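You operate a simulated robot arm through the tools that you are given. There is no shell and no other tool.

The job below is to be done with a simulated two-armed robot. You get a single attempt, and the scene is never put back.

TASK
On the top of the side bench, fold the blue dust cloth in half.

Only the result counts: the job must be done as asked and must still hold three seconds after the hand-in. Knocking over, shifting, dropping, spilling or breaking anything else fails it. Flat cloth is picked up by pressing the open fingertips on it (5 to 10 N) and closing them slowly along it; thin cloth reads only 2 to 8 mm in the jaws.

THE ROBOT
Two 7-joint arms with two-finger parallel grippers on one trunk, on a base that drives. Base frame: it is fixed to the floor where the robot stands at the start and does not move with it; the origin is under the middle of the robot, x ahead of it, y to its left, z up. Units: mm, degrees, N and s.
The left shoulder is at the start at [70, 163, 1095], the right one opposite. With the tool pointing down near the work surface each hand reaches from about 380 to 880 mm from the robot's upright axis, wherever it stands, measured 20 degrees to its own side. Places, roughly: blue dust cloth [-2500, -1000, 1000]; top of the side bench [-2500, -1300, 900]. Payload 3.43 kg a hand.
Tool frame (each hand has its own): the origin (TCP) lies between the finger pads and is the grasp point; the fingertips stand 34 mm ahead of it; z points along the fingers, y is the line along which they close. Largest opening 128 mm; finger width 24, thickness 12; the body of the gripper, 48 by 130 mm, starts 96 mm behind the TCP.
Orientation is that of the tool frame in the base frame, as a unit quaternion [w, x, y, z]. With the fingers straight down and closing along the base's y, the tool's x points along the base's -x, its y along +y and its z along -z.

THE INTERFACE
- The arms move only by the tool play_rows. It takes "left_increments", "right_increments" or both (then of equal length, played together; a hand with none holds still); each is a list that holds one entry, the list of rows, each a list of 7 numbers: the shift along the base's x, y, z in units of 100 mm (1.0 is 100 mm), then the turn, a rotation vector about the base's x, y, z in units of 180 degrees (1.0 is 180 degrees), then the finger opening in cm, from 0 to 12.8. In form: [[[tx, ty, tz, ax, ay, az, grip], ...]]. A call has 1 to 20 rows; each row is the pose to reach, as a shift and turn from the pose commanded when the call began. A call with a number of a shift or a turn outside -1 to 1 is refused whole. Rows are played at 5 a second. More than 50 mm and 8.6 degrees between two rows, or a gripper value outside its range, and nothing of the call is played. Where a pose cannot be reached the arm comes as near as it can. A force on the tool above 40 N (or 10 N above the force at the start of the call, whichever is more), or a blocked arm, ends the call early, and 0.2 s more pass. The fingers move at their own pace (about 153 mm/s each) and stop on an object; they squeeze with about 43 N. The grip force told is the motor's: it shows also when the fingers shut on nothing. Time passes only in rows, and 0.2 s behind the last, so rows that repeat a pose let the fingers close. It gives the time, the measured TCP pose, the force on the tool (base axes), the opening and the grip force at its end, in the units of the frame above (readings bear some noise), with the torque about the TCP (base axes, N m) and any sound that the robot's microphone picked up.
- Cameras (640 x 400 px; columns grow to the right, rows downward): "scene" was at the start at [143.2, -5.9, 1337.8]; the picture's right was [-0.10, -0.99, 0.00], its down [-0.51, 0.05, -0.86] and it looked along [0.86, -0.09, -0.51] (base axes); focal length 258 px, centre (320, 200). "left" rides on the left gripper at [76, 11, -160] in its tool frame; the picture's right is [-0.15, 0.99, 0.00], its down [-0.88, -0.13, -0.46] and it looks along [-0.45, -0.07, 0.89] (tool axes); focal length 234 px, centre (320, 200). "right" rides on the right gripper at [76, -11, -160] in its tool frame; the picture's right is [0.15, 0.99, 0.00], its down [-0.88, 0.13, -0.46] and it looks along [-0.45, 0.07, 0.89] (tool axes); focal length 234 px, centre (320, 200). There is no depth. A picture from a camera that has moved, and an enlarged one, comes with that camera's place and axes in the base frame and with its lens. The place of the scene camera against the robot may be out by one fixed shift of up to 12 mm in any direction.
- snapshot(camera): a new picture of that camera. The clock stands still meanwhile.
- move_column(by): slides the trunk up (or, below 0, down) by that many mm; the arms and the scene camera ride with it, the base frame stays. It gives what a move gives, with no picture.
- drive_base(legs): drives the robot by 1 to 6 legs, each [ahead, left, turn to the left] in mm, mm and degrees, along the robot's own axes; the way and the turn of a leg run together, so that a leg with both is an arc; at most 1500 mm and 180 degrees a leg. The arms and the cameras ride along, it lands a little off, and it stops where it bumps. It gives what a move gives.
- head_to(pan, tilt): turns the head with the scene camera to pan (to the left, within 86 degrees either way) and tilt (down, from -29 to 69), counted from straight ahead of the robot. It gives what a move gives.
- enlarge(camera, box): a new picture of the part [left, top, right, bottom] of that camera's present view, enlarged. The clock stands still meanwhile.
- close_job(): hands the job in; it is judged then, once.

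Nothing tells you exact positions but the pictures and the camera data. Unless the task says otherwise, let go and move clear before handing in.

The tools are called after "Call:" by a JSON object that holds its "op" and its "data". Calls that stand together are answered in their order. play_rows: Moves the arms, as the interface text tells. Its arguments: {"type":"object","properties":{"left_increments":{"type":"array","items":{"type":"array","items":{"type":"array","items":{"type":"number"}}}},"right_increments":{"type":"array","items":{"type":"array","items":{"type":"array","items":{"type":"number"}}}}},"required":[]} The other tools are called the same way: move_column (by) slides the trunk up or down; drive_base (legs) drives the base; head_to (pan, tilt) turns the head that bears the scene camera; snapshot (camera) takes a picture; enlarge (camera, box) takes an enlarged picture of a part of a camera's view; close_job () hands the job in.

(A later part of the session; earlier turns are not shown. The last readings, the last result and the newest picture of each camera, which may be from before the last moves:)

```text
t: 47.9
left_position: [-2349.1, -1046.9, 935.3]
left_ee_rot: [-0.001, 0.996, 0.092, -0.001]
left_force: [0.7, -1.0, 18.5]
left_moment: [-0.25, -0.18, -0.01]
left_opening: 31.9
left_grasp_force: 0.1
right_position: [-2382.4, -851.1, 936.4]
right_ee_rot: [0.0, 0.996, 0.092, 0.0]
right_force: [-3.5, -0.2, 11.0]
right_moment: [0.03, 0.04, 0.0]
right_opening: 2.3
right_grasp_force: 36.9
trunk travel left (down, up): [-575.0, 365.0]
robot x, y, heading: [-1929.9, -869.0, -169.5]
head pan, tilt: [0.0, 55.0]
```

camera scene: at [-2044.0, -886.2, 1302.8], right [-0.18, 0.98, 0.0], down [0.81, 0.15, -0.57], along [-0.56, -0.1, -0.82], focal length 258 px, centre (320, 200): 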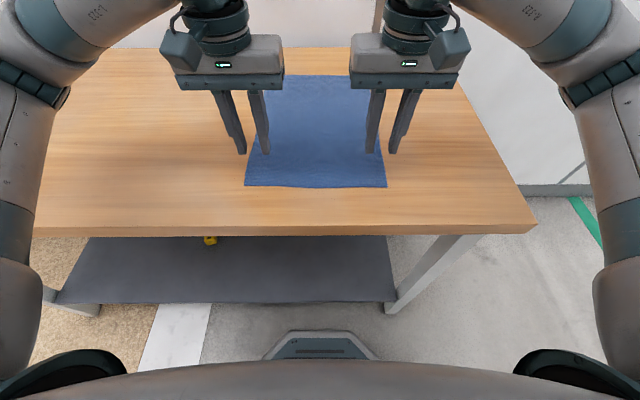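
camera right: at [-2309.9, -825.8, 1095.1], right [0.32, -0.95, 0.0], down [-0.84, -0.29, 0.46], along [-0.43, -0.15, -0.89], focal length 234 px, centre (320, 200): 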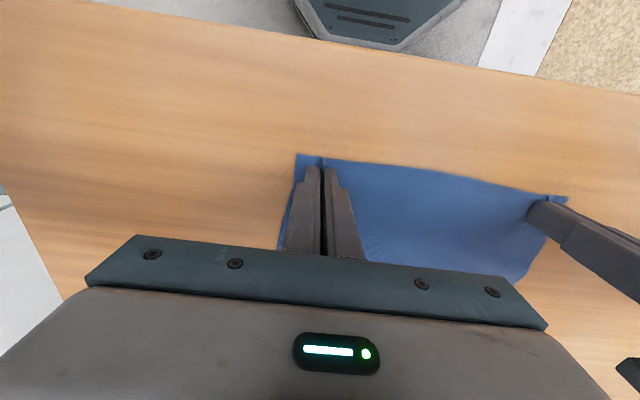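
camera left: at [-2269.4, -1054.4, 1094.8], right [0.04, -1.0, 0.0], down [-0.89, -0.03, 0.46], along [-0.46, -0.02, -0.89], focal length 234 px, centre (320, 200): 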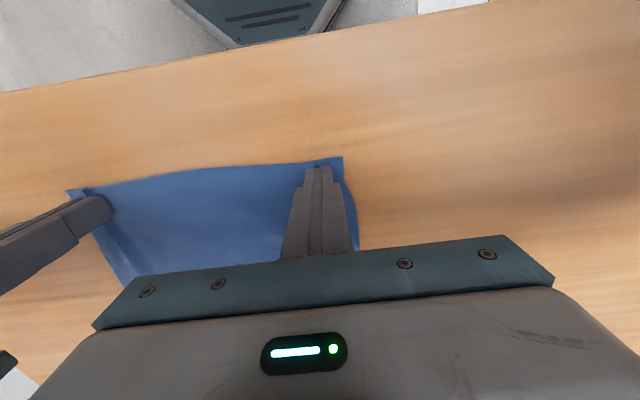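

Call:
{"op": "play_rows", "data": {"left_increments": [[[0, 0, 0.004, 0, 0, 0, 3.2], [0, 0, 0.004, 0, 0, 0, 3.0], [0, 0, 0.004, 0, 0, 0, 2.8], [0, 0, 0.004, 0, 0, 0, 2.6], [0, 0, 0.004, 0, 0, 0, 2.4], [0, 0, 0.004, 0, 0, 0, 2.2], [0, 0, 0.004, 0, 0, 0, 2.0]]]}}

```text
t: 49.5
left_position: [-2348.5, -1046.7, 935.3]
left_ee_rot: [-0.001, 0.996, 0.092, -0.001]
left_force: [-0.8, 3.7, 22.7]
left_moment: [-0.02, -0.13, 0.03]
left_opening: 19.5
left_grasp_force: 0.0
right_position: [-2381.2, -851.5, 935.4]
right_ee_rot: [0.0, 0.996, 0.09, 0.0]
right_force: [-0.8, -2.6, 6.1]
right_moment: [-0.11, -0.03, -0.02]
right_opening: 2.0
right_grasp_force: 36.8
trunk travel left (down, up): [-575.0, 365.0]
robot x, y, heading: [-1924.4, -865.1, -169.6]
head pan, tilt: [0.0, 55.0]
```

Call:
{"op": "play_rows", "data": {"left_increments": [[[0, 0, 0.006, 0, 0, 0, 1.9], [0, 0, 0.008, 0, 0, 0, 1.8], [0, 0, 0.008, 0, 0, 0, 1.7], [0, 0, 0.008, 0, 0, 0, 1.6]]]}}

Call:
{"op": "enlarge", "data": {"camera": "left", "box": [220, 120, 420, 245]}}

```text
t: 50.5
left_position: [-2348.9, -1047.4, 934.2]
left_ee_rot: [0.001, 0.996, 0.093, 0.0]
left_force: [0.1, 0.5, 9.5]
left_moment: [-0.03, -0.06, 0.01]
left_opening: 16.0
left_grasp_force: 0.2
right_position: [-2383.3, -851.5, 934.5]
right_ee_rot: [0.0, 0.996, 0.091, -0.001]
right_force: [1.9, -0.5, 10.6]
right_moment: [0.04, -0.16, -0.02]
right_opening: 1.9
right_grasp_force: 36.7
trunk travel left (down, up): [-575.0, 365.0]
robot x, y, heading: [-1929.7, -866.3, -169.7]
head pan, tilt: [0.0, 55.0]
```

```text
3.20 times, centred on (320, 182) of left
camera zoom: at [-2271.1, -1043.6, 1094.9], right [0.04, -1.0, 0.0], down [-0.89, -0.03, 0.46], along [-0.46, -0.02, -0.89], focal length 749 px, centre (320, 256)
```

zoom: 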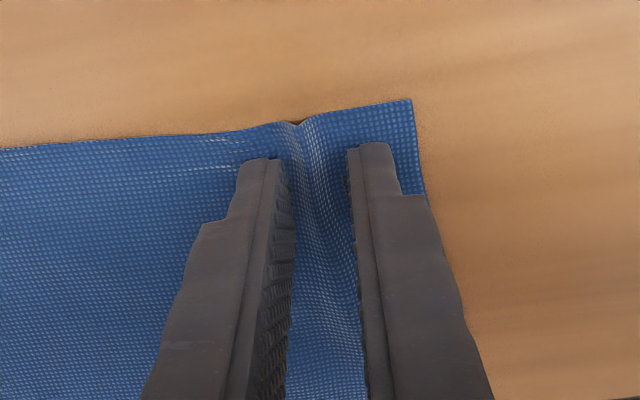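

Good ridge between the left fingers at 9.5 N. I keep closing gently.

Call:
{"op": "play_rows", "data": {"left_increments": [[[0, 0, 0, 0, 0, 0, 1.5], [0, 0, 0, 0, 0, 0, 1.4], [0, 0, 0, 0, 0, 0, 1.3], [0, 0, 0, 0, 0, 0, 1.2], [0, 0, 0, 0, 0, 0, 1.1], [0, 0, 0, 0, 0, 0, 1.0]]]}}

Call:
{"op": "enlarge", "data": {"camera": "left", "box": [220, 120, 420, 245]}}

```text
t: 51.9
left_position: [-2348.2, -1047.6, 936.5]
left_ee_rot: [-0.001, 0.996, 0.093, -0.002]
left_force: [-0.7, 1.9, 3.5]
left_moment: [0.07, -0.01, 0.04]
left_opening: 10.7
left_grasp_force: 0.4
right_position: [-2382.1, -851.1, 936.2]
right_ee_rot: [0.0, 0.996, 0.091, -0.001]
right_force: [3.5, -2.0, 13.0]
right_moment: [-0.03, -0.2, -0.04]
right_opening: 2.0
right_grasp_force: 36.8
trunk travel left (down, up): [-575.0, 365.0]
robot x, y, heading: [-1922.7, -866.5, -169.4]
head pan, tilt: [0.0, 55.0]
```

```text
3.20 times, centred on (320, 182) of left
camera zoom: at [-2271.3, -1043.5, 1095.0], right [0.04, -1.0, 0.0], down [-0.89, -0.03, 0.46], along [-0.46, -0.02, -0.89], focal length 749 px, centre (320, 256)
```

zoom: 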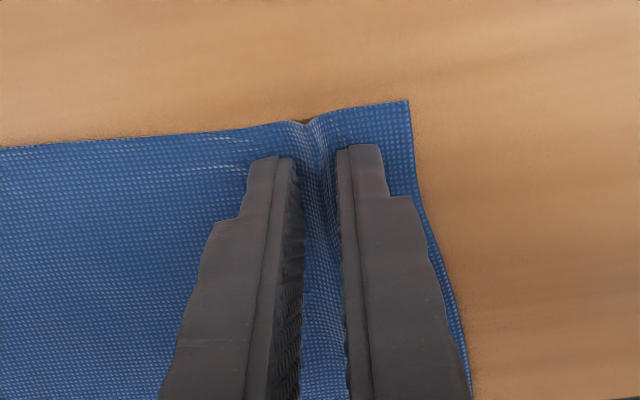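

Call:
{"op": "play_rows", "data": {"left_increments": [[[0, 0, -0.005, 0, 0, 0, 1.0], [0, 0, -0.005, 0, 0, 0, 0.9], [0, 0, -0.005, 0, 0, 0, 0.8], [0, 0, -0.005, 0, 0, 0, 0.7]]]}}

Call:
{"op": "enlarge", "data": {"camera": "left", "box": [220, 120, 420, 245]}}

```text
t: 52.9
left_position: [-2348.4, -1046.6, 935.7]
left_ee_rot: [-0.001, 0.996, 0.092, -0.001]
left_force: [-0.3, 2.6, 8.6]
left_moment: [0.09, -0.04, 0.05]
left_opening: 8.1
left_grasp_force: 1.5
right_position: [-2382.0, -850.3, 935.4]
right_ee_rot: [0.001, 0.996, 0.092, -0.001]
right_force: [2.6, -3.0, 12.8]
right_moment: [-0.09, -0.17, -0.03]
right_opening: 1.8
right_grasp_force: 36.5
trunk travel left (down, up): [-575.0, 365.0]
robot x, y, heading: [-1927.9, -866.0, -169.5]
head pan, tilt: [0.0, 55.0]
```

```text
3.20 times, centred on (320, 182) of left
camera zoom: at [-2271.3, -1043.5, 1094.8], right [0.04, -1.0, 0.0], down [-0.89, -0.03, 0.46], along [-0.46, -0.02, -0.89], focal length 749 px, centre (320, 256)
```

zoom: 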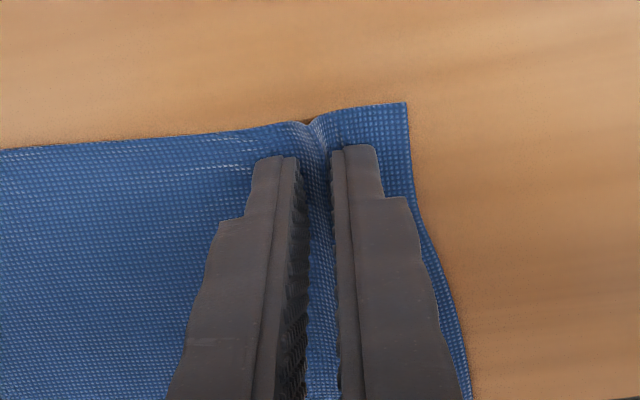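

The ridge is tightly held (8.1 mm, some grip force). I close the rest of the way.

Call:
{"op": "play_rows", "data": {"left_increments": [[[0, 0, 0, 0, 0, 0, 0.6], [0, 0, 0, 0, 0, 0, 0.5], [0, 0, 0, 0, 0, 0, 0.4], [0, 0, 0, 0, 0, 0, 0.3], [0, 0, 0, 0, 0, 0, 0.2], [0, 0, 0, 0, 0, 0, 0.1], [0, 0, 0, 0, 0, 0, 0], [0, 0, 0, 0, 0, 0, 0], [0, 0, 0, 0, 0, 0, 0]]]}}

Call:
{"op": "enlarge", "data": {"camera": "left", "box": [220, 120, 420, 245]}}

Call:
{"op": "enlarge", "data": {"camera": "right", "box": [220, 120, 420, 245]}}

```text
t: 54.9
left_position: [-2348.8, -1047.9, 935.9]
left_ee_rot: [-0.001, 0.996, 0.093, 0.0]
left_force: [-1.1, 8.9, 11.2]
left_moment: [0.29, -0.02, 0.01]
left_opening: 2.2
left_grasp_force: 36.9
right_position: [-2382.1, -851.5, 934.9]
right_ee_rot: [0.0, 0.996, 0.092, -0.001]
right_force: [1.9, -7.8, 10.5]
right_moment: [-0.26, -0.15, 0.02]
right_opening: 2.0
right_grasp_force: 36.9
trunk travel left (down, up): [-575.0, 365.0]
robot x, y, heading: [-1924.8, -865.5, -169.6]
head pan, tilt: [0.0, 55.0]
```

```text
3.20 times, centred on (320, 182) of left
camera zoom: at [-2271.3, -1043.4, 1094.8], right [0.04, -1.0, 0.0], down [-0.89, -0.03, 0.46], along [-0.46, -0.02, -0.89], focal length 749 px, centre (320, 256)
```

zoom: 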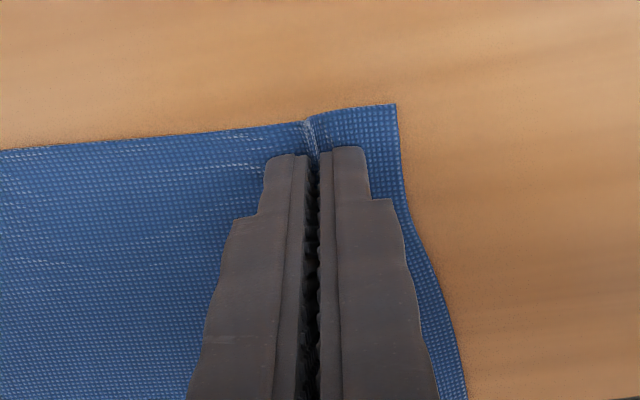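

```text
3.20 times, centred on (320, 182) of right
camera zoom: at [-2309.6, -825.8, 1095.1], right [0.32, -0.95, 0.0], down [-0.84, -0.29, 0.46], along [-0.43, -0.15, -0.89], focal length 749 px, centre (320, 256)
```

zoom: 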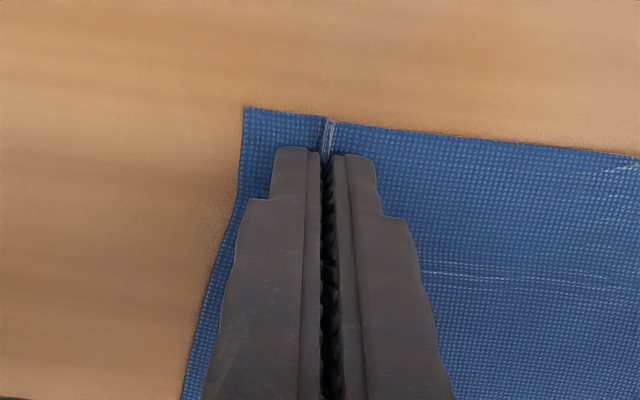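

Both jaws now hold the cloth (2.2 and 2.0 mm, good grip force). To keep the far end of the fold within reach, I ease 2 mm inward, lift 3 mm and drag the cloth 45 mm toward me along the bench.

Call:
{"op": "play_rows", "data": {"left_increments": [[[0, 0.02, 0.02, 0, 0, 0, 0], [0, 0.02, 0.03, 0, 0, 0, 0], [0.09, 0.036, 0.03, 0, 0, 0, 0], [0.18, 0.053, 0.03, 0, 0, 0, 0], [0.27, 0.069, 0.03, 0, 0, 0, 0], [0.36, 0.086, 0.03, 0, 0, 0, 0], [0.443, 0.102, 0.03, 0, 0, 0, 0], [0.443, 0.102, 0.03, 0, 0, 0, 0]]], "right_increments": [[[0, -0.02, 0.02, 0, 0, 0, 0], [0, -0.02, 0.03, 0, 0, 0, 0], [0.09, -0.004, 0.03, 0, 0, 0, 0], [0.18, 0.013, 0.03, 0, 0, 0, 0], [0.27, 0.029, 0.03, 0, 0, 0, 0], [0.36, 0.046, 0.03, 0, 0, 0, 0], [0.443, 0.062, 0.03, 0, 0, 0, 0], [0.443, 0.062, 0.03, 0, 0, 0, 0]]]}}

Call:
{"op": "snapshot", "data": {"camera": "scene"}}

```text
t: 56.7
left_position: [-2305.7, -1037.3, 937.7]
left_ee_rot: [-0.001, 0.996, 0.093, -0.001]
left_force: [-0.2, 2.5, -0.4]
left_moment: [0.02, -0.01, 0.0]
left_opening: 2.0
left_grasp_force: 36.9
right_position: [-2339.3, -844.3, 937.7]
right_ee_rot: [0.0, 0.996, 0.092, 0.0]
right_force: [0.1, -1.9, 0.0]
right_moment: [-0.05, -0.01, 0.0]
right_opening: 2.0
right_grasp_force: 36.8
trunk travel left (down, up): [-575.0, 365.0]
robot x, y, heading: [-1923.6, -870.9, -169.4]
head pan, tilt: [0.0, 55.0]
```

```text
taken
camera scene: at [-2044.0, -886.1, 1302.7], right [-0.18, 0.98, 0.0], down [0.81, 0.15, -0.57], along [-0.56, -0.1, -0.82], focal length 258 px, centre (320, 200)
```

scene: 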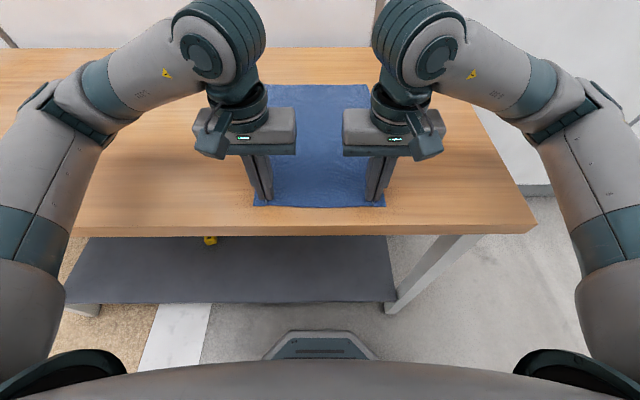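

The whole cloth followed. I enlarge to measure its new edges.

Call:
{"op": "enlarge", "data": {"camera": "scene", "box": [220, 70, 420, 220]}}

```text
2.67 times, centred on (320, 145) of scene
camera zoom: at [-2044.0, -886.1, 1302.7], right [-0.18, 0.98, 0.0], down [0.81, 0.15, -0.57], along [-0.56, -0.1, -0.82], focal length 688 px, centre (320, 347)
```

zoom: 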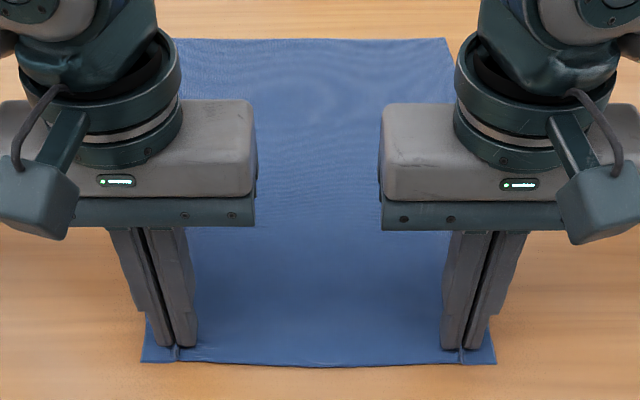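

The near edge now lies at about 388 mm and the far edge at 794 mm, so the crease belongs at about 591 mm. I start the fold with an arc: up and ahead, both hands together.

Call:
{"op": "play_rows", "data": {"left_increments": [[[-0.0096, -0.0048, 0.16, 0, 0, 0, 0], [-0.0392, -0.0133, 0.319, 0, 0, 0, 0], [-0.0888, -0.0255, 0.474, 0, 0, 0, 0], [-0.1581, -0.0414, 0.623, 0, 0, 0, 0], [-0.2451, -0.0605, 0.767, 0, 0, 0, 0], [-0.3498, -0.0828, 0.902, 0, 0, 0, 0]]], "right_increments": [[[-0.0096, -0.0048, 0.16, 0, 0, 0, 0], [-0.0392, -0.0133, 0.319, 0, 0, 0, 0], [-0.0888, -0.0255, 0.474, 0, 0, 0, 0], [-0.1581, -0.0414, 0.623, 0, 0, 0, 0], [-0.2451, -0.0605, 0.767, 0, 0, 0, 0], [-0.3498, -0.0828, 0.902, 0, 0, 0, 0]]]}}

Call:
{"op": "snapshot", "data": {"camera": "scene"}}

Call:
{"op": "snapshot", "data": {"camera": "left"}}

Call:
{"op": "snapshot", "data": {"camera": "right"}}

```text
t: 58.1
left_position: [-2340.8, -1046.0, 1028.5]
left_ee_rot: [0.0, 0.996, 0.093, -0.001]
left_force: [-0.3, 2.3, 0.0]
left_moment: [0.08, -0.01, 0.01]
left_opening: 1.9
left_grasp_force: 36.5
right_position: [-2373.6, -853.7, 1027.7]
right_ee_rot: [0.001, 0.996, 0.091, 0.0]
right_force: [-0.1, -3.3, 1.0]
right_moment: [-0.13, 0.0, 0.0]
right_opening: 1.9
right_grasp_force: 36.3
trunk travel left (down, up): [-575.0, 365.0]
robot x, y, heading: [-1928.3, -867.9, -169.5]
head pan, tilt: [0.0, 55.0]
```

```text
taken
camera scene: at [-2043.7, -886.0, 1302.7], right [-0.18, 0.98, 0.0], down [0.81, 0.15, -0.57], along [-0.56, -0.1, -0.82], focal length 258 px, centre (320, 200)
```

scene: 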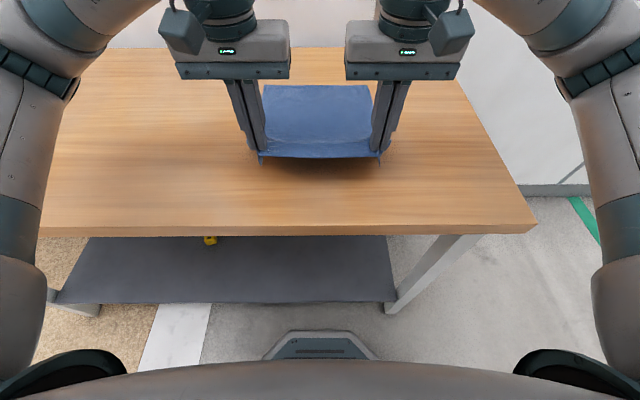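

```text
taken
camera left: at [-2263.1, -1042.3, 1187.6], right [0.04, -1.0, 0.0], down [-0.89, -0.03, 0.46], along [-0.46, -0.02, -0.89], focal length 234 px, centre (320, 200)
```

left: 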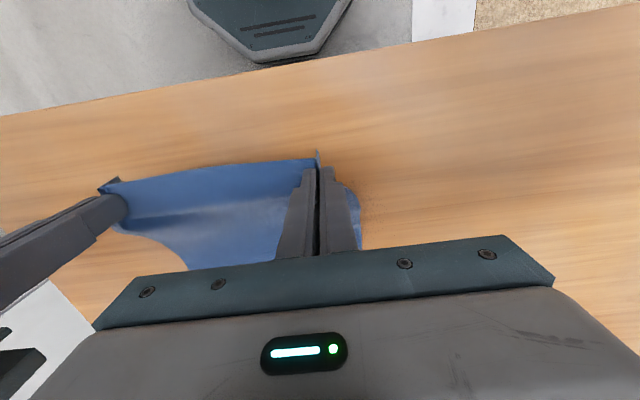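

```text
taken
camera right: at [-2301.5, -827.6, 1187.7], right [0.32, -0.95, 0.0], down [-0.84, -0.29, 0.46], along [-0.43, -0.15, -0.89], focal length 234 px, centre (320, 200)
```

right: 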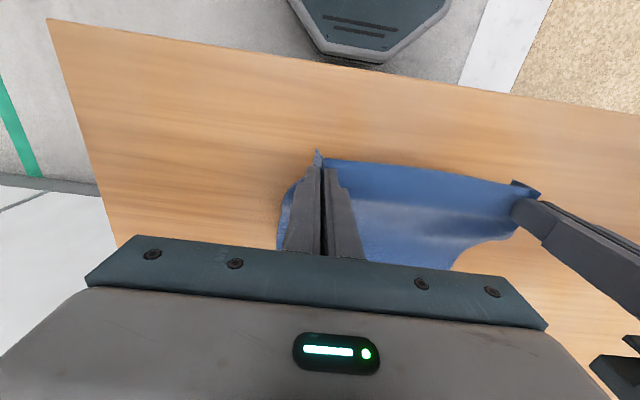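

Both grips hold and the near half is rising cleanly. I continue the arc.

Call:
{"op": "play_rows", "data": {"left_increments": [[[-0.1214, -0.0254, 0.125, 0, 0, 0, 0], [-0.2575, -0.0536, 0.239, 0, 0, 0, 0], [-0.4075, -0.0843, 0.342, 0, 0, 0, 0], [-0.5692, -0.1172, 0.43, 0, 0, 0, 0], [-0.7407, -0.1519, 0.505, 0, 0, 0, 0], [-0.9211, -0.1882, 0.565, 0, 0, 0, 0]]], "right_increments": [[[-0.1214, -0.0254, 0.125, 0, 0, 0, 0], [-0.2575, -0.0536, 0.239, 0, 0, 0, 0], [-0.4075, -0.0843, 0.342, 0, 0, 0, 0], [-0.5692, -0.1172, 0.43, 0, 0, 0, 0], [-0.7407, -0.1519, 0.505, 0, 0, 0, 0], [-0.9211, -0.1882, 0.565, 0, 0, 0, 0]]]}}

Call:
{"op": "play_rows", "data": {"left_increments": [[[-0.1863, -0.0374, 0.044, 0, 0, 0, 0], [-0.3765, -0.0756, 0.071, 0, 0, 0, 0], [-0.5697, -0.1142, 0.083, 0, 0, 0, 0], [-0.7629, -0.1529, 0.078, 0, 0, 0, 0], [-0.9531, -0.1911, 0.057, 0, 0, 0, 0]]], "right_increments": [[[-0.1863, -0.0374, 0.044, 0, 0, 0, 0], [-0.3765, -0.0756, 0.071, 0, 0, 0, 0], [-0.5697, -0.1142, 0.083, 0, 0, 0, 0], [-0.7629, -0.1529, 0.078, 0, 0, 0, 0], [-0.9531, -0.1911, 0.057, 0, 0, 0, 0]]]}}

Call:
{"op": "snapshot", "data": {"camera": "scene"}}

Call:
{"op": "snapshot", "data": {"camera": "left"}}

Call:
{"op": "snapshot", "data": {"camera": "right"}}

```text
t: 59.5
left_position: [-2433.5, -1064.0, 1084.7]
left_ee_rot: [-0.001, 0.996, 0.094, 0.0]
left_force: [-0.2, 1.5, -0.1]
left_moment: [0.06, 0.0, 0.02]
left_opening: 2.2
left_grasp_force: 36.4
right_position: [-2466.6, -871.5, 1084.8]
right_ee_rot: [-0.001, 0.996, 0.092, 0.0]
right_force: [1.2, -2.1, -0.2]
right_moment: [-0.05, -0.04, -0.01]
right_opening: 2.2
right_grasp_force: 36.5
trunk travel left (down, up): [-575.0, 365.0]
robot x, y, heading: [-1924.5, -867.3, -169.3]
head pan, tilt: [0.0, 55.0]
```

```text
t: 60.7
left_position: [-2529.1, -1081.9, 1088.8]
left_ee_rot: [-0.001, 0.996, 0.092, 0.0]
left_force: [-1.4, 2.7, 0.2]
left_moment: [0.07, 0.03, 0.05]
left_opening: 2.2
left_grasp_force: 37.2
right_position: [-2562.8, -890.5, 1089.2]
right_ee_rot: [0.0, 0.996, 0.092, 0.0]
right_force: [-0.1, -2.2, -1.0]
right_moment: [-0.06, -0.04, -0.04]
right_opening: 2.2
right_grasp_force: 36.8
trunk travel left (down, up): [-575.0, 365.0]
robot x, y, heading: [-1928.0, -864.9, -169.5]
head pan, tilt: [0.0, 55.0]
```

```text
taken
camera scene: at [-2044.9, -886.2, 1302.6], right [-0.18, 0.98, 0.0], down [0.81, 0.15, -0.57], along [-0.56, -0.1, -0.82], focal length 258 px, centre (320, 200)
```

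scene: 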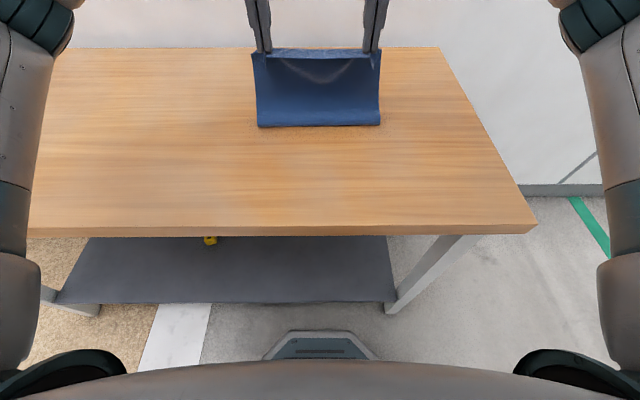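

```text
taken
camera left: at [-2452.2, -1079.2, 1248.7], right [0.04, -1.0, 0.0], down [-0.89, -0.03, 0.46], along [-0.46, -0.02, -0.89], focal length 234 px, centre (320, 200)
```

left: 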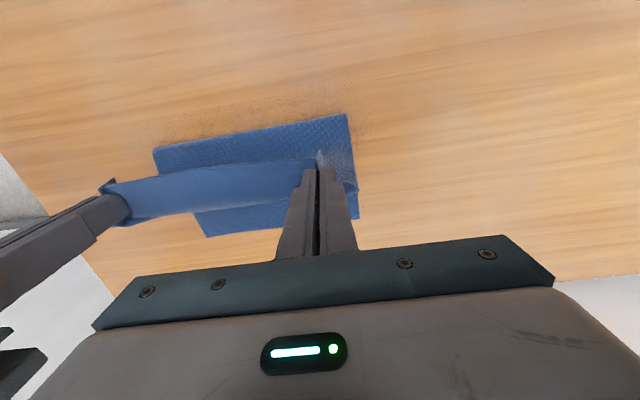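

```text
taken
camera right: at [-2490.2, -865.3, 1248.8], right [0.32, -0.95, 0.0], down [-0.84, -0.29, 0.46], along [-0.43, -0.15, -0.89], focal length 234 px, centre (320, 200)
```

right: 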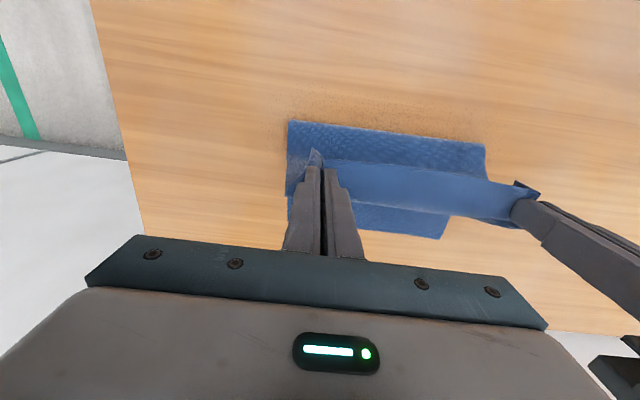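

The cloth is carried over and its fold bulge sits near 600 mm, as wanted. I continue ahead and begin descending.

Call:
{"op": "play_rows", "data": {"left_increments": [[[-0.1863, -0.0374, -0.037, 0, 0, 0, 0], [-0.3667, -0.0737, -0.09, 0, 0, 0, 0], [-0.5383, -0.1084, -0.158, 0, 0, 0, 0], [-0.7, -0.1413, -0.24, 0, 0, 0, 0], [-0.8499, -0.172, -0.336, 0, 0, 0, 0]]], "right_increments": [[[-0.1863, -0.0374, -0.037, 0, 0, 0, 0], [-0.3667, -0.0737, -0.09, 0, 0, 0, 0], [-0.5383, -0.1084, -0.158, 0, 0, 0, 0], [-0.7, -0.1413, -0.24, 0, 0, 0, 0], [-0.8499, -0.172, -0.336, 0, 0, 0, 0]]]}}

Call:
{"op": "head_to", "data": {"pan": 0, "tilt": 40}}

Call:
{"op": "snapshot", "data": {"camera": "scene"}}

Call:
{"op": "snapshot", "data": {"camera": "left"}}

Call:
{"op": "snapshot", "data": {"camera": "right"}}

```text
t: 61.9
left_position: [-2613.0, -1100.5, 1056.5]
left_ee_rot: [0.0, 0.996, 0.092, 0.001]
left_force: [-0.1, 3.0, -0.3]
left_moment: [0.09, 0.02, -0.01]
left_opening: 1.9
left_grasp_force: 36.7
right_position: [-2647.5, -907.8, 1055.5]
right_ee_rot: [0.001, 0.996, 0.092, 0.001]
right_force: [0.2, -2.6, 0.0]
right_moment: [-0.07, -0.04, -0.02]
right_opening: 1.9
right_grasp_force: 36.4
trunk travel left (down, up): [-575.0, 365.0]
robot x, y, heading: [-1928.3, -866.5, -169.5]
head pan, tilt: [0.0, 55.0]
```

```text
t: 62.6
left_position: [-2612.9, -1100.4, 1055.5]
left_ee_rot: [0.0, 0.996, 0.093, 0.0]
left_force: [-0.8, 1.9, -0.1]
left_moment: [0.03, -0.01, 0.06]
left_opening: 1.9
left_grasp_force: 37.0
right_position: [-2646.8, -909.6, 1056.1]
right_ee_rot: [0.0, 0.996, 0.091, 0.0]
right_force: [1.1, -2.8, 0.3]
right_moment: [-0.07, -0.04, -0.03]
right_opening: 2.0
right_grasp_force: 36.1
trunk travel left (down, up): [-575.0, 365.0]
robot x, y, heading: [-1928.8, -864.8, -169.3]
head pan, tilt: [0.0, 40.0]
```

```text
taken
camera scene: at [-2056.5, -888.4, 1323.4], right [-0.18, 0.98, 0.0], down [0.63, 0.12, -0.77], along [-0.75, -0.14, -0.64], focal length 258 px, centre (320, 200)
```

scene: 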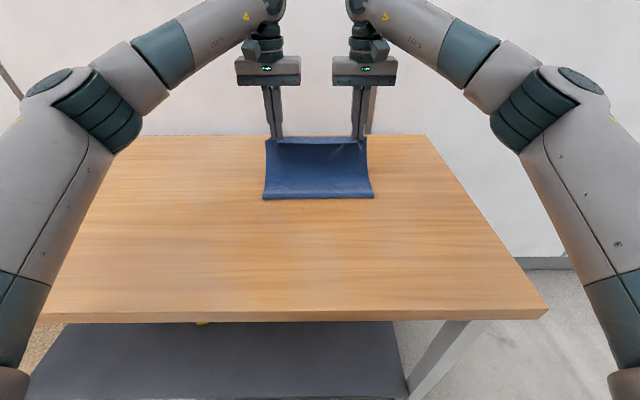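

```text
taken
camera left: at [-2535.3, -1096.6, 1215.9], right [0.04, -1.0, 0.0], down [-0.89, -0.03, 0.46], along [-0.46, -0.02, -0.89], focal length 234 px, centre (320, 200)
```

left: 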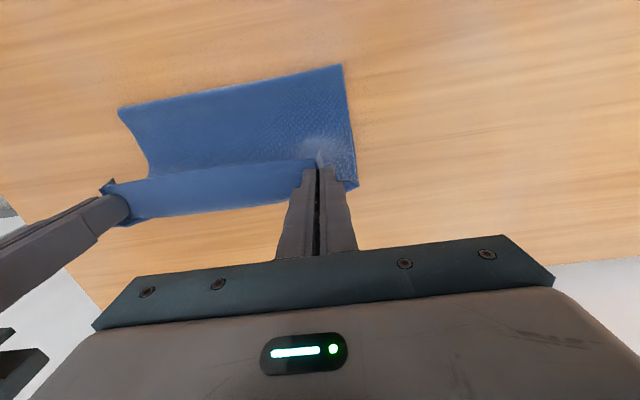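

```text
taken
camera right: at [-2574.0, -883.1, 1215.9], right [0.32, -0.95, 0.0], down [-0.84, -0.29, 0.46], along [-0.43, -0.15, -0.89], focal length 234 px, centre (320, 200)
```

right: 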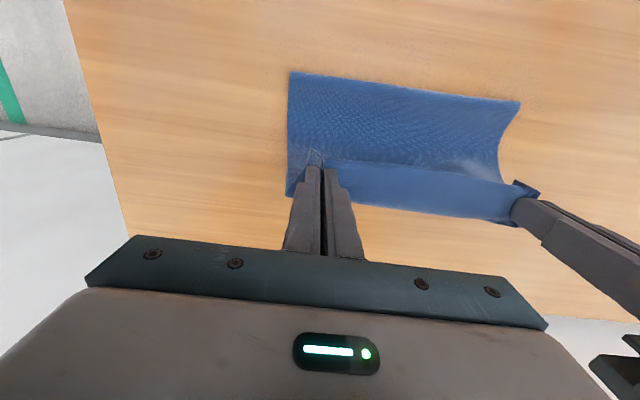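

The near half is now over the far half, but a narrow strip at the gripped edge is curled back toward me. Before setting down, I check the lower layer's far corners in the wrist views.

Call:
{"op": "enlarge", "data": {"camera": "left", "box": [260, 120, 420, 220]}}

Call:
{"op": "enlarge", "data": {"camera": "right", "box": [240, 120, 400, 220]}}

Call:
{"op": "enlarge", "data": {"camera": "scene", "box": [240, 110, 400, 210]}}

```text
4.00 times, centred on (340, 170) of left
camera zoom: at [-2535.3, -1096.6, 1215.9], right [0.04, -1.0, 0.0], down [-0.89, -0.03, 0.46], along [-0.46, -0.02, -0.89], focal length 937 px, centre (240, 320)
```

zoom: 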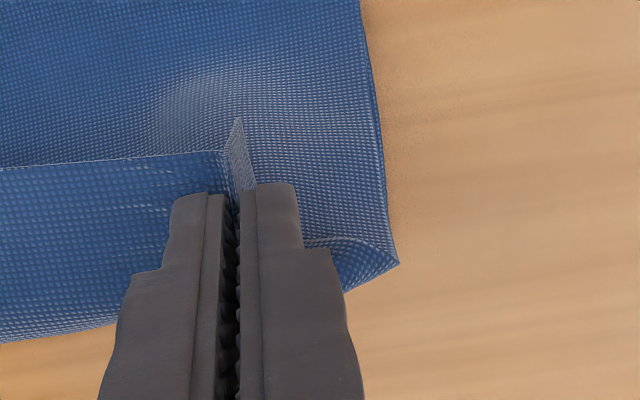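

```text
4.00 times, centred on (320, 170) of right
camera zoom: at [-2574.0, -883.1, 1215.9], right [0.32, -0.95, 0.0], down [-0.84, -0.29, 0.46], along [-0.43, -0.15, -0.89], focal length 937 px, centre (320, 320)
```

zoom: 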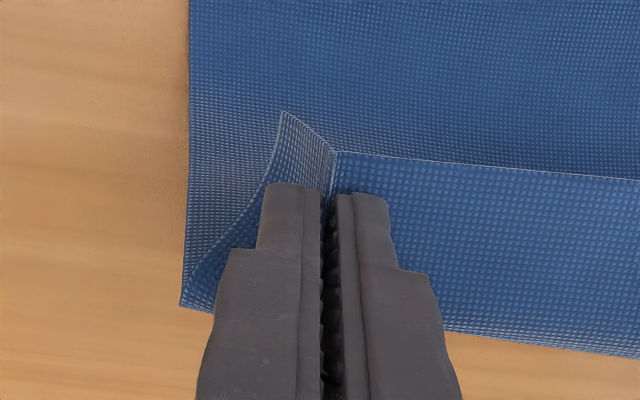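

```text
4.00 times, centred on (320, 160) of scene
camera zoom: at [-2056.5, -888.4, 1323.4], right [-0.18, 0.98, 0.0], down [0.63, 0.12, -0.77], along [-0.75, -0.14, -0.64], focal length 1033 px, centre (320, 360)
```

zoom: 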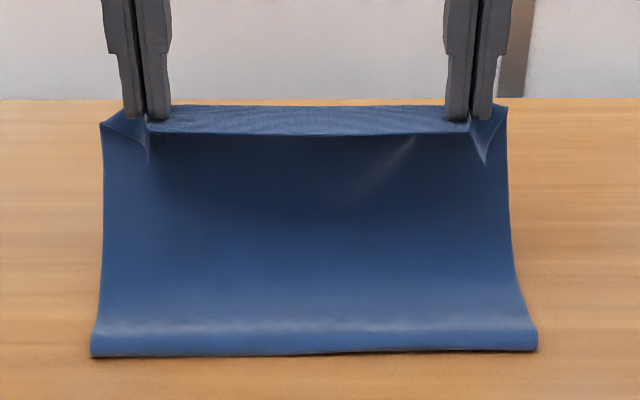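

The wrist views show a ~35 mm strip at the gripped edge curled back toward me on top. I will lower it so that the strip's turn-line lies near 757 mm (so that once unrolled the edge meets the far edge), then look.

Call:
{"op": "play_rows", "data": {"left_increments": [[[-0.035, -0.011, -0.18, 0, 0, 0, 0], [-0.07, -0.023, -0.36, 0, 0, 0, 0], [-0.105, -0.034, -0.54, 0, 0, 0, 0], [-0.14, -0.046, -0.72, 0, 0, 0, 0], [-0.173, -0.057, -0.88, 0, 0, 0, 0], [-0.173, -0.057, -0.88, 0, 0, 0, 0]]], "right_increments": [[[-0.035, -0.011, -0.18, 0, 0, 0, 0], [-0.07, -0.023, -0.36, 0, 0, 0, 0], [-0.105, -0.034, -0.54, 0, 0, 0, 0], [-0.14, -0.046, -0.72, 0, 0, 0, 0], [-0.173, -0.057, -0.88, 0, 0, 0, 0], [-0.173, -0.057, -0.88, 0, 0, 0, 0]]]}}

Call:
{"op": "enlarge", "data": {"camera": "scene", "box": [240, 110, 400, 210]}}

Call:
{"op": "enlarge", "data": {"camera": "left", "box": [160, 60, 420, 225]}}

Call:
{"op": "enlarge", "data": {"camera": "right", "box": [220, 60, 480, 225]}}

```text
t: 64.0
left_position: [-2629.3, -1107.0, 968.0]
left_ee_rot: [0.0, 0.996, 0.092, -0.001]
left_force: [-0.3, 3.7, 0.1]
left_moment: [0.13, 0.02, 0.03]
left_opening: 2.2
left_grasp_force: 36.7
right_position: [-2662.8, -913.6, 969.2]
right_ee_rot: [0.001, 0.996, 0.092, 0.001]
right_force: [1.0, -3.9, -0.4]
right_moment: [-0.13, -0.01, -0.01]
right_opening: 2.0
right_grasp_force: 36.8
trunk travel left (down, up): [-575.0, 365.0]
robot x, y, heading: [-1926.4, -867.2, -169.4]
head pan, tilt: [0.0, 40.0]
```

```text
4.00 times, centred on (320, 160) of scene
camera zoom: at [-2056.3, -888.3, 1323.5], right [-0.18, 0.98, 0.0], down [0.63, 0.12, -0.77], along [-0.75, -0.14, -0.64], focal length 1033 px, centre (320, 360)
```

zoom: 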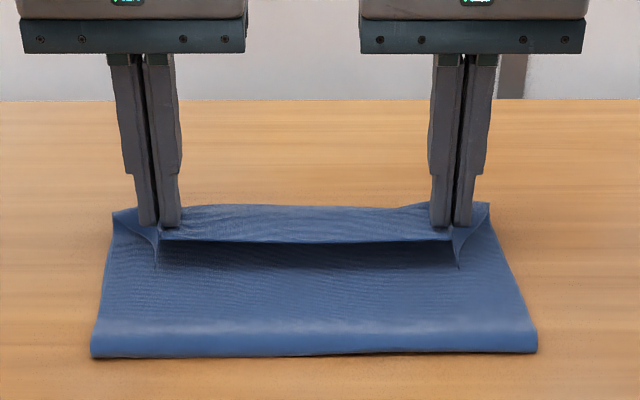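

```text
2.42 times, centred on (290, 142) of left
camera zoom: at [-2552.2, -1103.1, 1127.8], right [0.04, -1.0, 0.0], down [-0.89, -0.03, 0.46], along [-0.46, -0.02, -0.89], focal length 568 px, centre (393, 339)
```

zoom: 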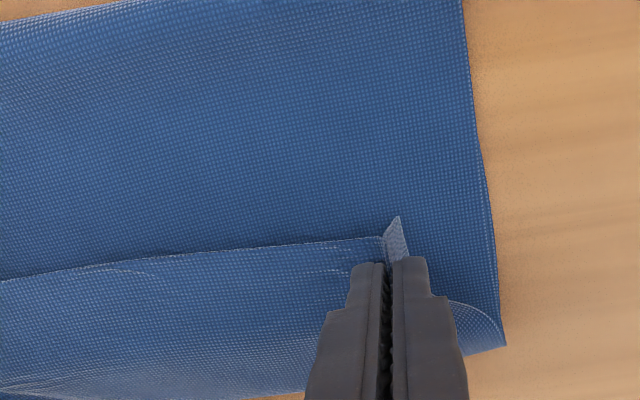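

```text
2.42 times, centred on (350, 142) of right
camera zoom: at [-2591.3, -888.2, 1128.2], right [0.32, -0.95, 0.0], down [-0.84, -0.29, 0.46], along [-0.43, -0.15, -0.89], focal length 568 px, centre (247, 339)
```

zoom: 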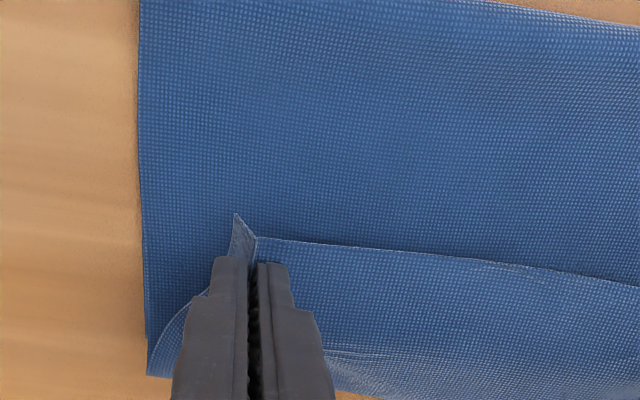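

I need to see where the lower layer's far edge is relative to the strip; taking full wrist pictures.

Call:
{"op": "snapshot", "data": {"camera": "left"}}

Call:
{"op": "snapshot", "data": {"camera": "right"}}

Call:
{"op": "enlarge", "data": {"camera": "left", "box": [100, 150, 300, 275]}}

```text
taken
camera left: at [-2552.2, -1103.1, 1127.8], right [0.04, -1.0, 0.0], down [-0.89, -0.03, 0.46], along [-0.46, -0.02, -0.89], focal length 234 px, centre (320, 200)
```

left: 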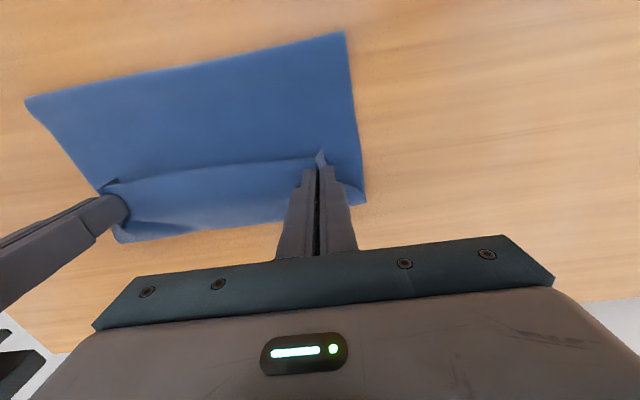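

```text
taken
camera right: at [-2591.3, -888.2, 1128.2], right [0.32, -0.95, 0.0], down [-0.84, -0.29, 0.46], along [-0.43, -0.15, -0.89], focal length 234 px, centre (320, 200)
```

right: 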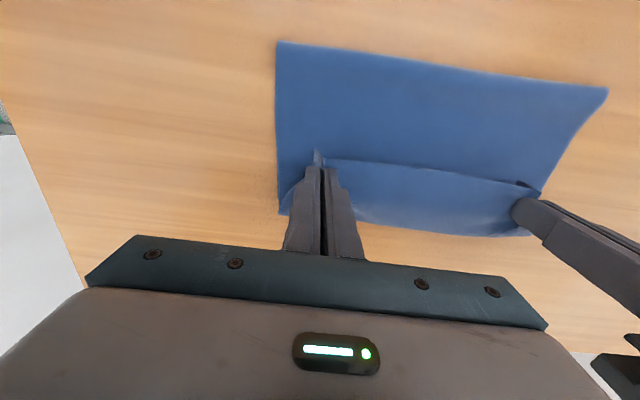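

```text
3.20 times, centred on (200, 212) of left
camera zoom: at [-2552.2, -1103.1, 1127.8], right [0.04, -1.0, 0.0], down [-0.89, -0.03, 0.46], along [-0.46, -0.02, -0.89], focal length 749 px, centre (704, 160)
```

zoom: 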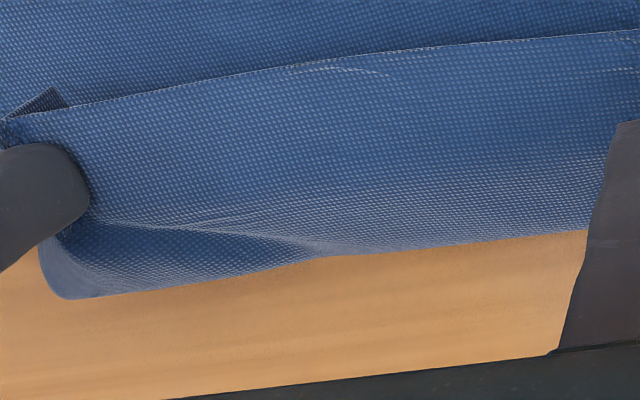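

The geometry shows the crease crept to about 630 mm because I carried the edge over too high, and the curled strip is wide. I will bring the edge back, lay the cloth flat, and re-grip much closer to the edge, then fold on a lower path.

Call:
{"op": "play_rows", "data": {"left_increments": [[[0.0978, 0.0211, 0.25, 0, 0, 0, 0], [0.1956, 0.0422, 0.5, 0, 0, 0, 0], [0.3424, 0.0733, 0.7, 0, 0, 0, 0], [0.4893, 0.1035, 0.85, 0, 0, 0, 0], [0.6853, 0.1437, 0.95, 0, 0, 0, 0], [0.8815, 0.183, 0.98, 0, 0, 0, 0]]], "right_increments": [[[0.0978, 0.0211, 0.25, 0, 0, 0, 0], [0.1956, 0.0422, 0.5, 0, 0, 0, 0], [0.3424, 0.0733, 0.7, 0, 0, 0, 0], [0.4893, 0.1035, 0.85, 0, 0, 0, 0], [0.6853, 0.1437, 0.95, 0, 0, 0, 0], [0.8815, 0.183, 0.98, 0, 0, 0, 0]]]}}

Call:
{"op": "play_rows", "data": {"left_increments": [[[0.2351, 0.0484, 0.08, 0, 0, 0, 0], [0.4702, 0.0969, 0.15, 0, 0, 0, 0], [0.7053, 0.1454, 0.2, 0, 0, 0, 0], [0.9405, 0.1938, 0.24, 0, 0, 0, 0]]], "right_increments": [[[0.2351, 0.0484, 0.08, 0, 0, 0, 0], [0.4702, 0.0969, 0.15, 0, 0, 0, 0], [0.7053, 0.1454, 0.2, 0, 0, 0, 0], [0.9405, 0.1938, 0.24, 0, 0, 0, 0]]]}}

Call:
{"op": "play_rows", "data": {"left_increments": [[[0.2351, 0.0484, -0.04, 0, 0, 0, 0], [0.4702, 0.0969, -0.12, 0, 0, 0, 0], [0.7053, 0.1454, -0.24, 0, 0, 0, 0], [0.9208, 0.1902, -0.4, 0, 0, 0, 0]]], "right_increments": [[[0.2351, 0.0484, -0.04, 0, 0, 0, 0], [0.4702, 0.0969, -0.12, 0, 0, 0, 0], [0.7053, 0.1454, -0.24, 0, 0, 0, 0], [0.9208, 0.1902, -0.4, 0, 0, 0, 0]]]}}

Call:
{"op": "head_to", "data": {"pan": 0, "tilt": 55}}

Call:
{"op": "snapshot", "data": {"camera": "scene"}}

```text
t: 65.5
left_position: [-2541.8, -1088.2, 1067.4]
left_ee_rot: [-0.001, 0.996, 0.092, -0.001]
left_force: [-0.6, 2.6, -0.3]
left_moment: [0.08, 0.03, 0.0]
left_opening: 2.0
left_grasp_force: 37.3
right_position: [-2576.4, -895.0, 1066.9]
right_ee_rot: [0.0, 0.996, 0.092, -0.001]
right_force: [0.9, -3.0, 1.2]
right_moment: [-0.1, -0.02, -0.03]
right_opening: 2.0
right_grasp_force: 36.4
trunk travel left (down, up): [-575.0, 365.0]
robot x, y, heading: [-1926.2, -871.4, -169.5]
head pan, tilt: [0.0, 40.0]
```

```text
t: 66.5
left_position: [-2445.0, -1067.4, 1091.5]
left_ee_rot: [-0.001, 0.996, 0.092, -0.001]
left_force: [0.4, 1.3, 0.0]
left_moment: [0.03, 0.02, 0.02]
left_opening: 2.0
left_grasp_force: 36.6
right_position: [-2479.8, -876.6, 1091.8]
right_ee_rot: [0.0, 0.996, 0.092, 0.0]
right_force: [-0.1, -0.7, 0.0]
right_moment: [-0.02, -0.01, 0.0]
right_opening: 1.9
right_grasp_force: 36.4
trunk travel left (down, up): [-575.0, 365.0]
robot x, y, heading: [-1926.5, -864.1, -169.4]
head pan, tilt: [0.0, 40.0]
```

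```text
t: 67.5
left_position: [-2354.9, -1049.5, 1050.1]
left_ee_rot: [0.0, 0.996, 0.093, 0.001]
left_force: [-1.3, 1.7, -0.2]
left_moment: [0.07, 0.04, 0.03]
left_opening: 2.0
left_grasp_force: 36.5
right_position: [-2389.8, -856.3, 1049.7]
right_ee_rot: [0.0, 0.996, 0.091, 0.0]
right_force: [0.9, -3.5, -0.2]
right_moment: [-0.1, -0.03, -0.05]
right_opening: 2.1
right_grasp_force: 36.0
trunk travel left (down, up): [-575.0, 365.0]
robot x, y, heading: [-1925.2, -864.7, -169.4]
head pan, tilt: [0.0, 40.0]
```

```text
t: 68.2
left_position: [-2355.7, -1049.6, 1049.1]
left_ee_rot: [-0.001, 0.996, 0.092, -0.001]
left_force: [-0.8, 2.7, 0.6]
left_moment: [0.09, 0.04, 0.02]
left_opening: 2.1
left_grasp_force: 36.4
right_position: [-2389.4, -857.6, 1050.7]
right_ee_rot: [0.0, 0.996, 0.092, -0.001]
right_force: [0.1, -3.1, 0.3]
right_moment: [-0.11, -0.04, -0.03]
right_opening: 2.2
right_grasp_force: 36.7
trunk travel left (down, up): [-575.0, 365.0]
robot x, y, heading: [-1926.6, -864.6, -169.6]
head pan, tilt: [0.0, 55.0]
```

```text
taken
camera scene: at [-2043.9, -886.1, 1302.8], right [-0.18, 0.98, 0.0], down [0.81, 0.15, -0.57], along [-0.56, -0.1, -0.82], focal length 258 px, centre (320, 200)
```

scene: 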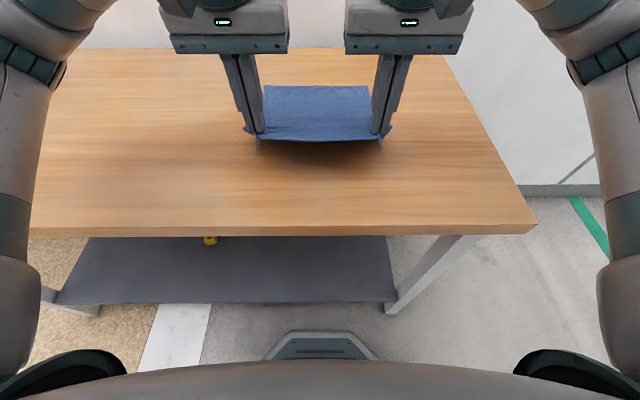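

The cloth came back cleanly with its far edge unmoved. I lay the near edge back down.

Call:
{"op": "play_rows", "data": {"left_increments": [[[0.1173, 0.0257, -0.18, 0, 0, 0, 0], [0.2345, 0.0514, -0.38, 0, 0, 0, 0], [0.3518, 0.0771, -0.58, 0, 0, 0, 0], [0.4495, 0.0991, -0.78, 0, 0, 0, 0], [0.5373, 0.1195, -0.98, 0, 0, 0, 0]]], "right_increments": [[[0.1173, 0.0257, -0.18, 0, 0, 0, 0], [0.2345, 0.0514, -0.38, 0, 0, 0, 0], [0.3518, 0.0771, -0.58, 0, 0, 0, 0], [0.4495, 0.0991, -0.78, 0, 0, 0, 0], [0.5373, 0.1195, -0.98, 0, 0, 0, 0]]]}}

Call:
{"op": "play_rows", "data": {"left_increments": [[[0.02, 0.004, -0.04, 0, 0, 0, 0], [0.04, 0.008, -0.08, 0, 0, 0, 0], [0.06, 0.011, -0.11, 0, 0, 0, 0], [0.06, 0.011, -0.13, 0, 0, 0, 0], [0.06, 0.011, -0.13, 0, 0, 0, 0]]], "right_increments": [[[0.02, 0.004, -0.04, 0, 0, 0, 0], [0.04, 0.008, -0.08, 0, 0, 0, 0], [0.06, 0.011, -0.11, 0, 0, 0, 0], [0.06, 0.011, -0.13, 0, 0, 0, 0], [0.06, 0.011, -0.13, 0, 0, 0, 0]]]}}

Call:
{"op": "snapshot", "data": {"camera": "scene"}}

Call:
{"op": "enlarge", "data": {"camera": "scene", "box": [220, 70, 420, 220]}}

```text
t: 69.4
left_position: [-2303.2, -1038.6, 951.2]
left_ee_rot: [-0.001, 0.996, 0.092, 0.0]
left_force: [-2.1, 3.4, -0.1]
left_moment: [0.1, 0.03, 0.01]
left_opening: 2.1
left_grasp_force: 37.1
right_position: [-2336.4, -844.1, 951.5]
right_ee_rot: [0.001, 0.996, 0.091, -0.001]
right_force: [0.0, -2.5, -1.0]
right_moment: [-0.1, -0.07, -0.02]
right_opening: 1.8
right_grasp_force: 36.6
trunk travel left (down, up): [-575.0, 365.0]
robot x, y, heading: [-1925.9, -866.7, -169.6]
head pan, tilt: [0.0, 55.0]
```

```text
t: 70.6
left_position: [-2296.7, -1037.9, 938.5]
left_ee_rot: [0.0, 0.996, 0.093, 0.0]
left_force: [-0.1, 2.6, 0.8]
left_moment: [0.1, -0.01, 0.05]
left_opening: 2.0
left_grasp_force: 36.6
right_position: [-2328.8, -844.8, 940.7]
right_ee_rot: [0.0, 0.996, 0.091, 0.0]
right_force: [0.5, -2.8, -0.2]
right_moment: [-0.12, -0.02, -0.05]
right_opening: 1.9
right_grasp_force: 36.5
trunk travel left (down, up): [-575.0, 365.0]
robot x, y, heading: [-1926.4, -869.3, -169.4]
head pan, tilt: [0.0, 55.0]
```

```text
taken
camera scene: at [-2043.8, -886.0, 1302.8], right [-0.18, 0.98, 0.0], down [0.81, 0.15, -0.57], along [-0.56, -0.1, -0.82], focal length 258 px, centre (320, 200)
```

scene: 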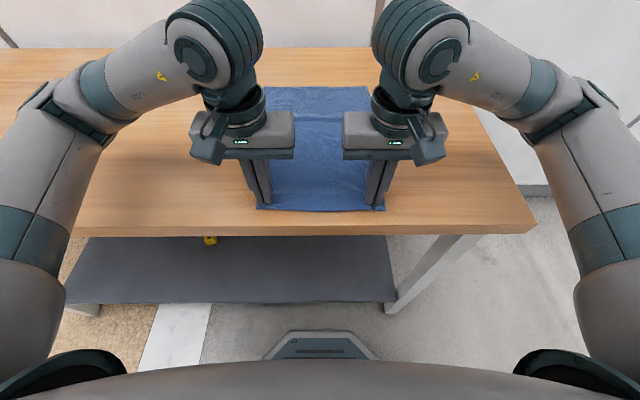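

```text
2.67 times, centred on (320, 145) of scene
camera zoom: at [-2043.8, -886.0, 1302.8], right [-0.18, 0.98, 0.0], down [0.81, 0.15, -0.57], along [-0.56, -0.1, -0.82], focal length 688 px, centre (320, 347)
```

zoom: 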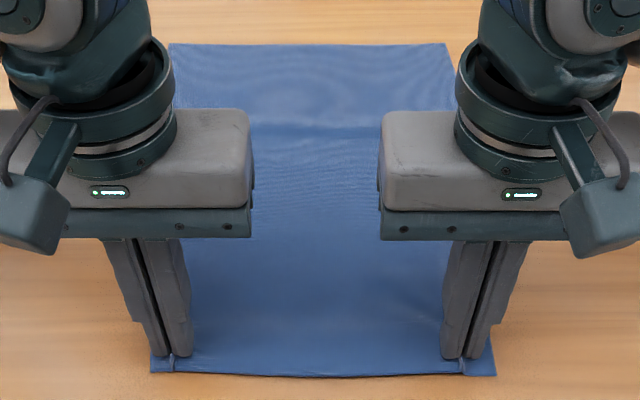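

The cloth lies nearly flat again (near edge ≈378 mm, far edge ≈785 mm) with one faint ripple. I pull 6 mm more to flatten it, touch down and open the jaws while resting lightly so the bunches spread out again.

Call:
{"op": "play_rows", "data": {"left_increments": [[[0.03, 0.005, 0, 0, 0, 0, 0], [0.06, 0.011, 0, 0, 0, 0, 0], [0.06, 0.011, -0.015, 0, 0, 0, 0], [0.06, 0.011, -0.025, 0, 0, 0, 0], [0.06, 0.011, -0.025, 0, 0, 0, 0]]], "right_increments": [[[0.03, 0.005, 0, 0, 0, 0, 0], [0.06, 0.011, 0, 0, 0, 0, 0], [0.06, 0.011, -0.015, 0, 0, 0, 0], [0.06, 0.011, -0.025, 0, 0, 0, 0], [0.06, 0.011, -0.025, 0, 0, 0, 0]]]}}

```text
t: 71.8
left_position: [-2290.7, -1035.9, 936.2]
left_ee_rot: [-0.001, 0.996, 0.093, 0.0]
left_force: [-1.2, 1.4, 0.9]
left_moment: [0.06, 0.02, -0.01]
left_opening: 2.2
left_grasp_force: 36.6
right_position: [-2323.4, -843.4, 936.5]
right_ee_rot: [0.0, 0.996, 0.092, 0.0]
right_force: [1.1, -2.5, 0.1]
right_moment: [-0.08, -0.03, 0.03]
right_opening: 1.9
right_grasp_force: 36.9
trunk travel left (down, up): [-575.0, 365.0]
robot x, y, heading: [-1923.6, -865.5, -169.8]
head pan, tilt: [0.0, 55.0]
```

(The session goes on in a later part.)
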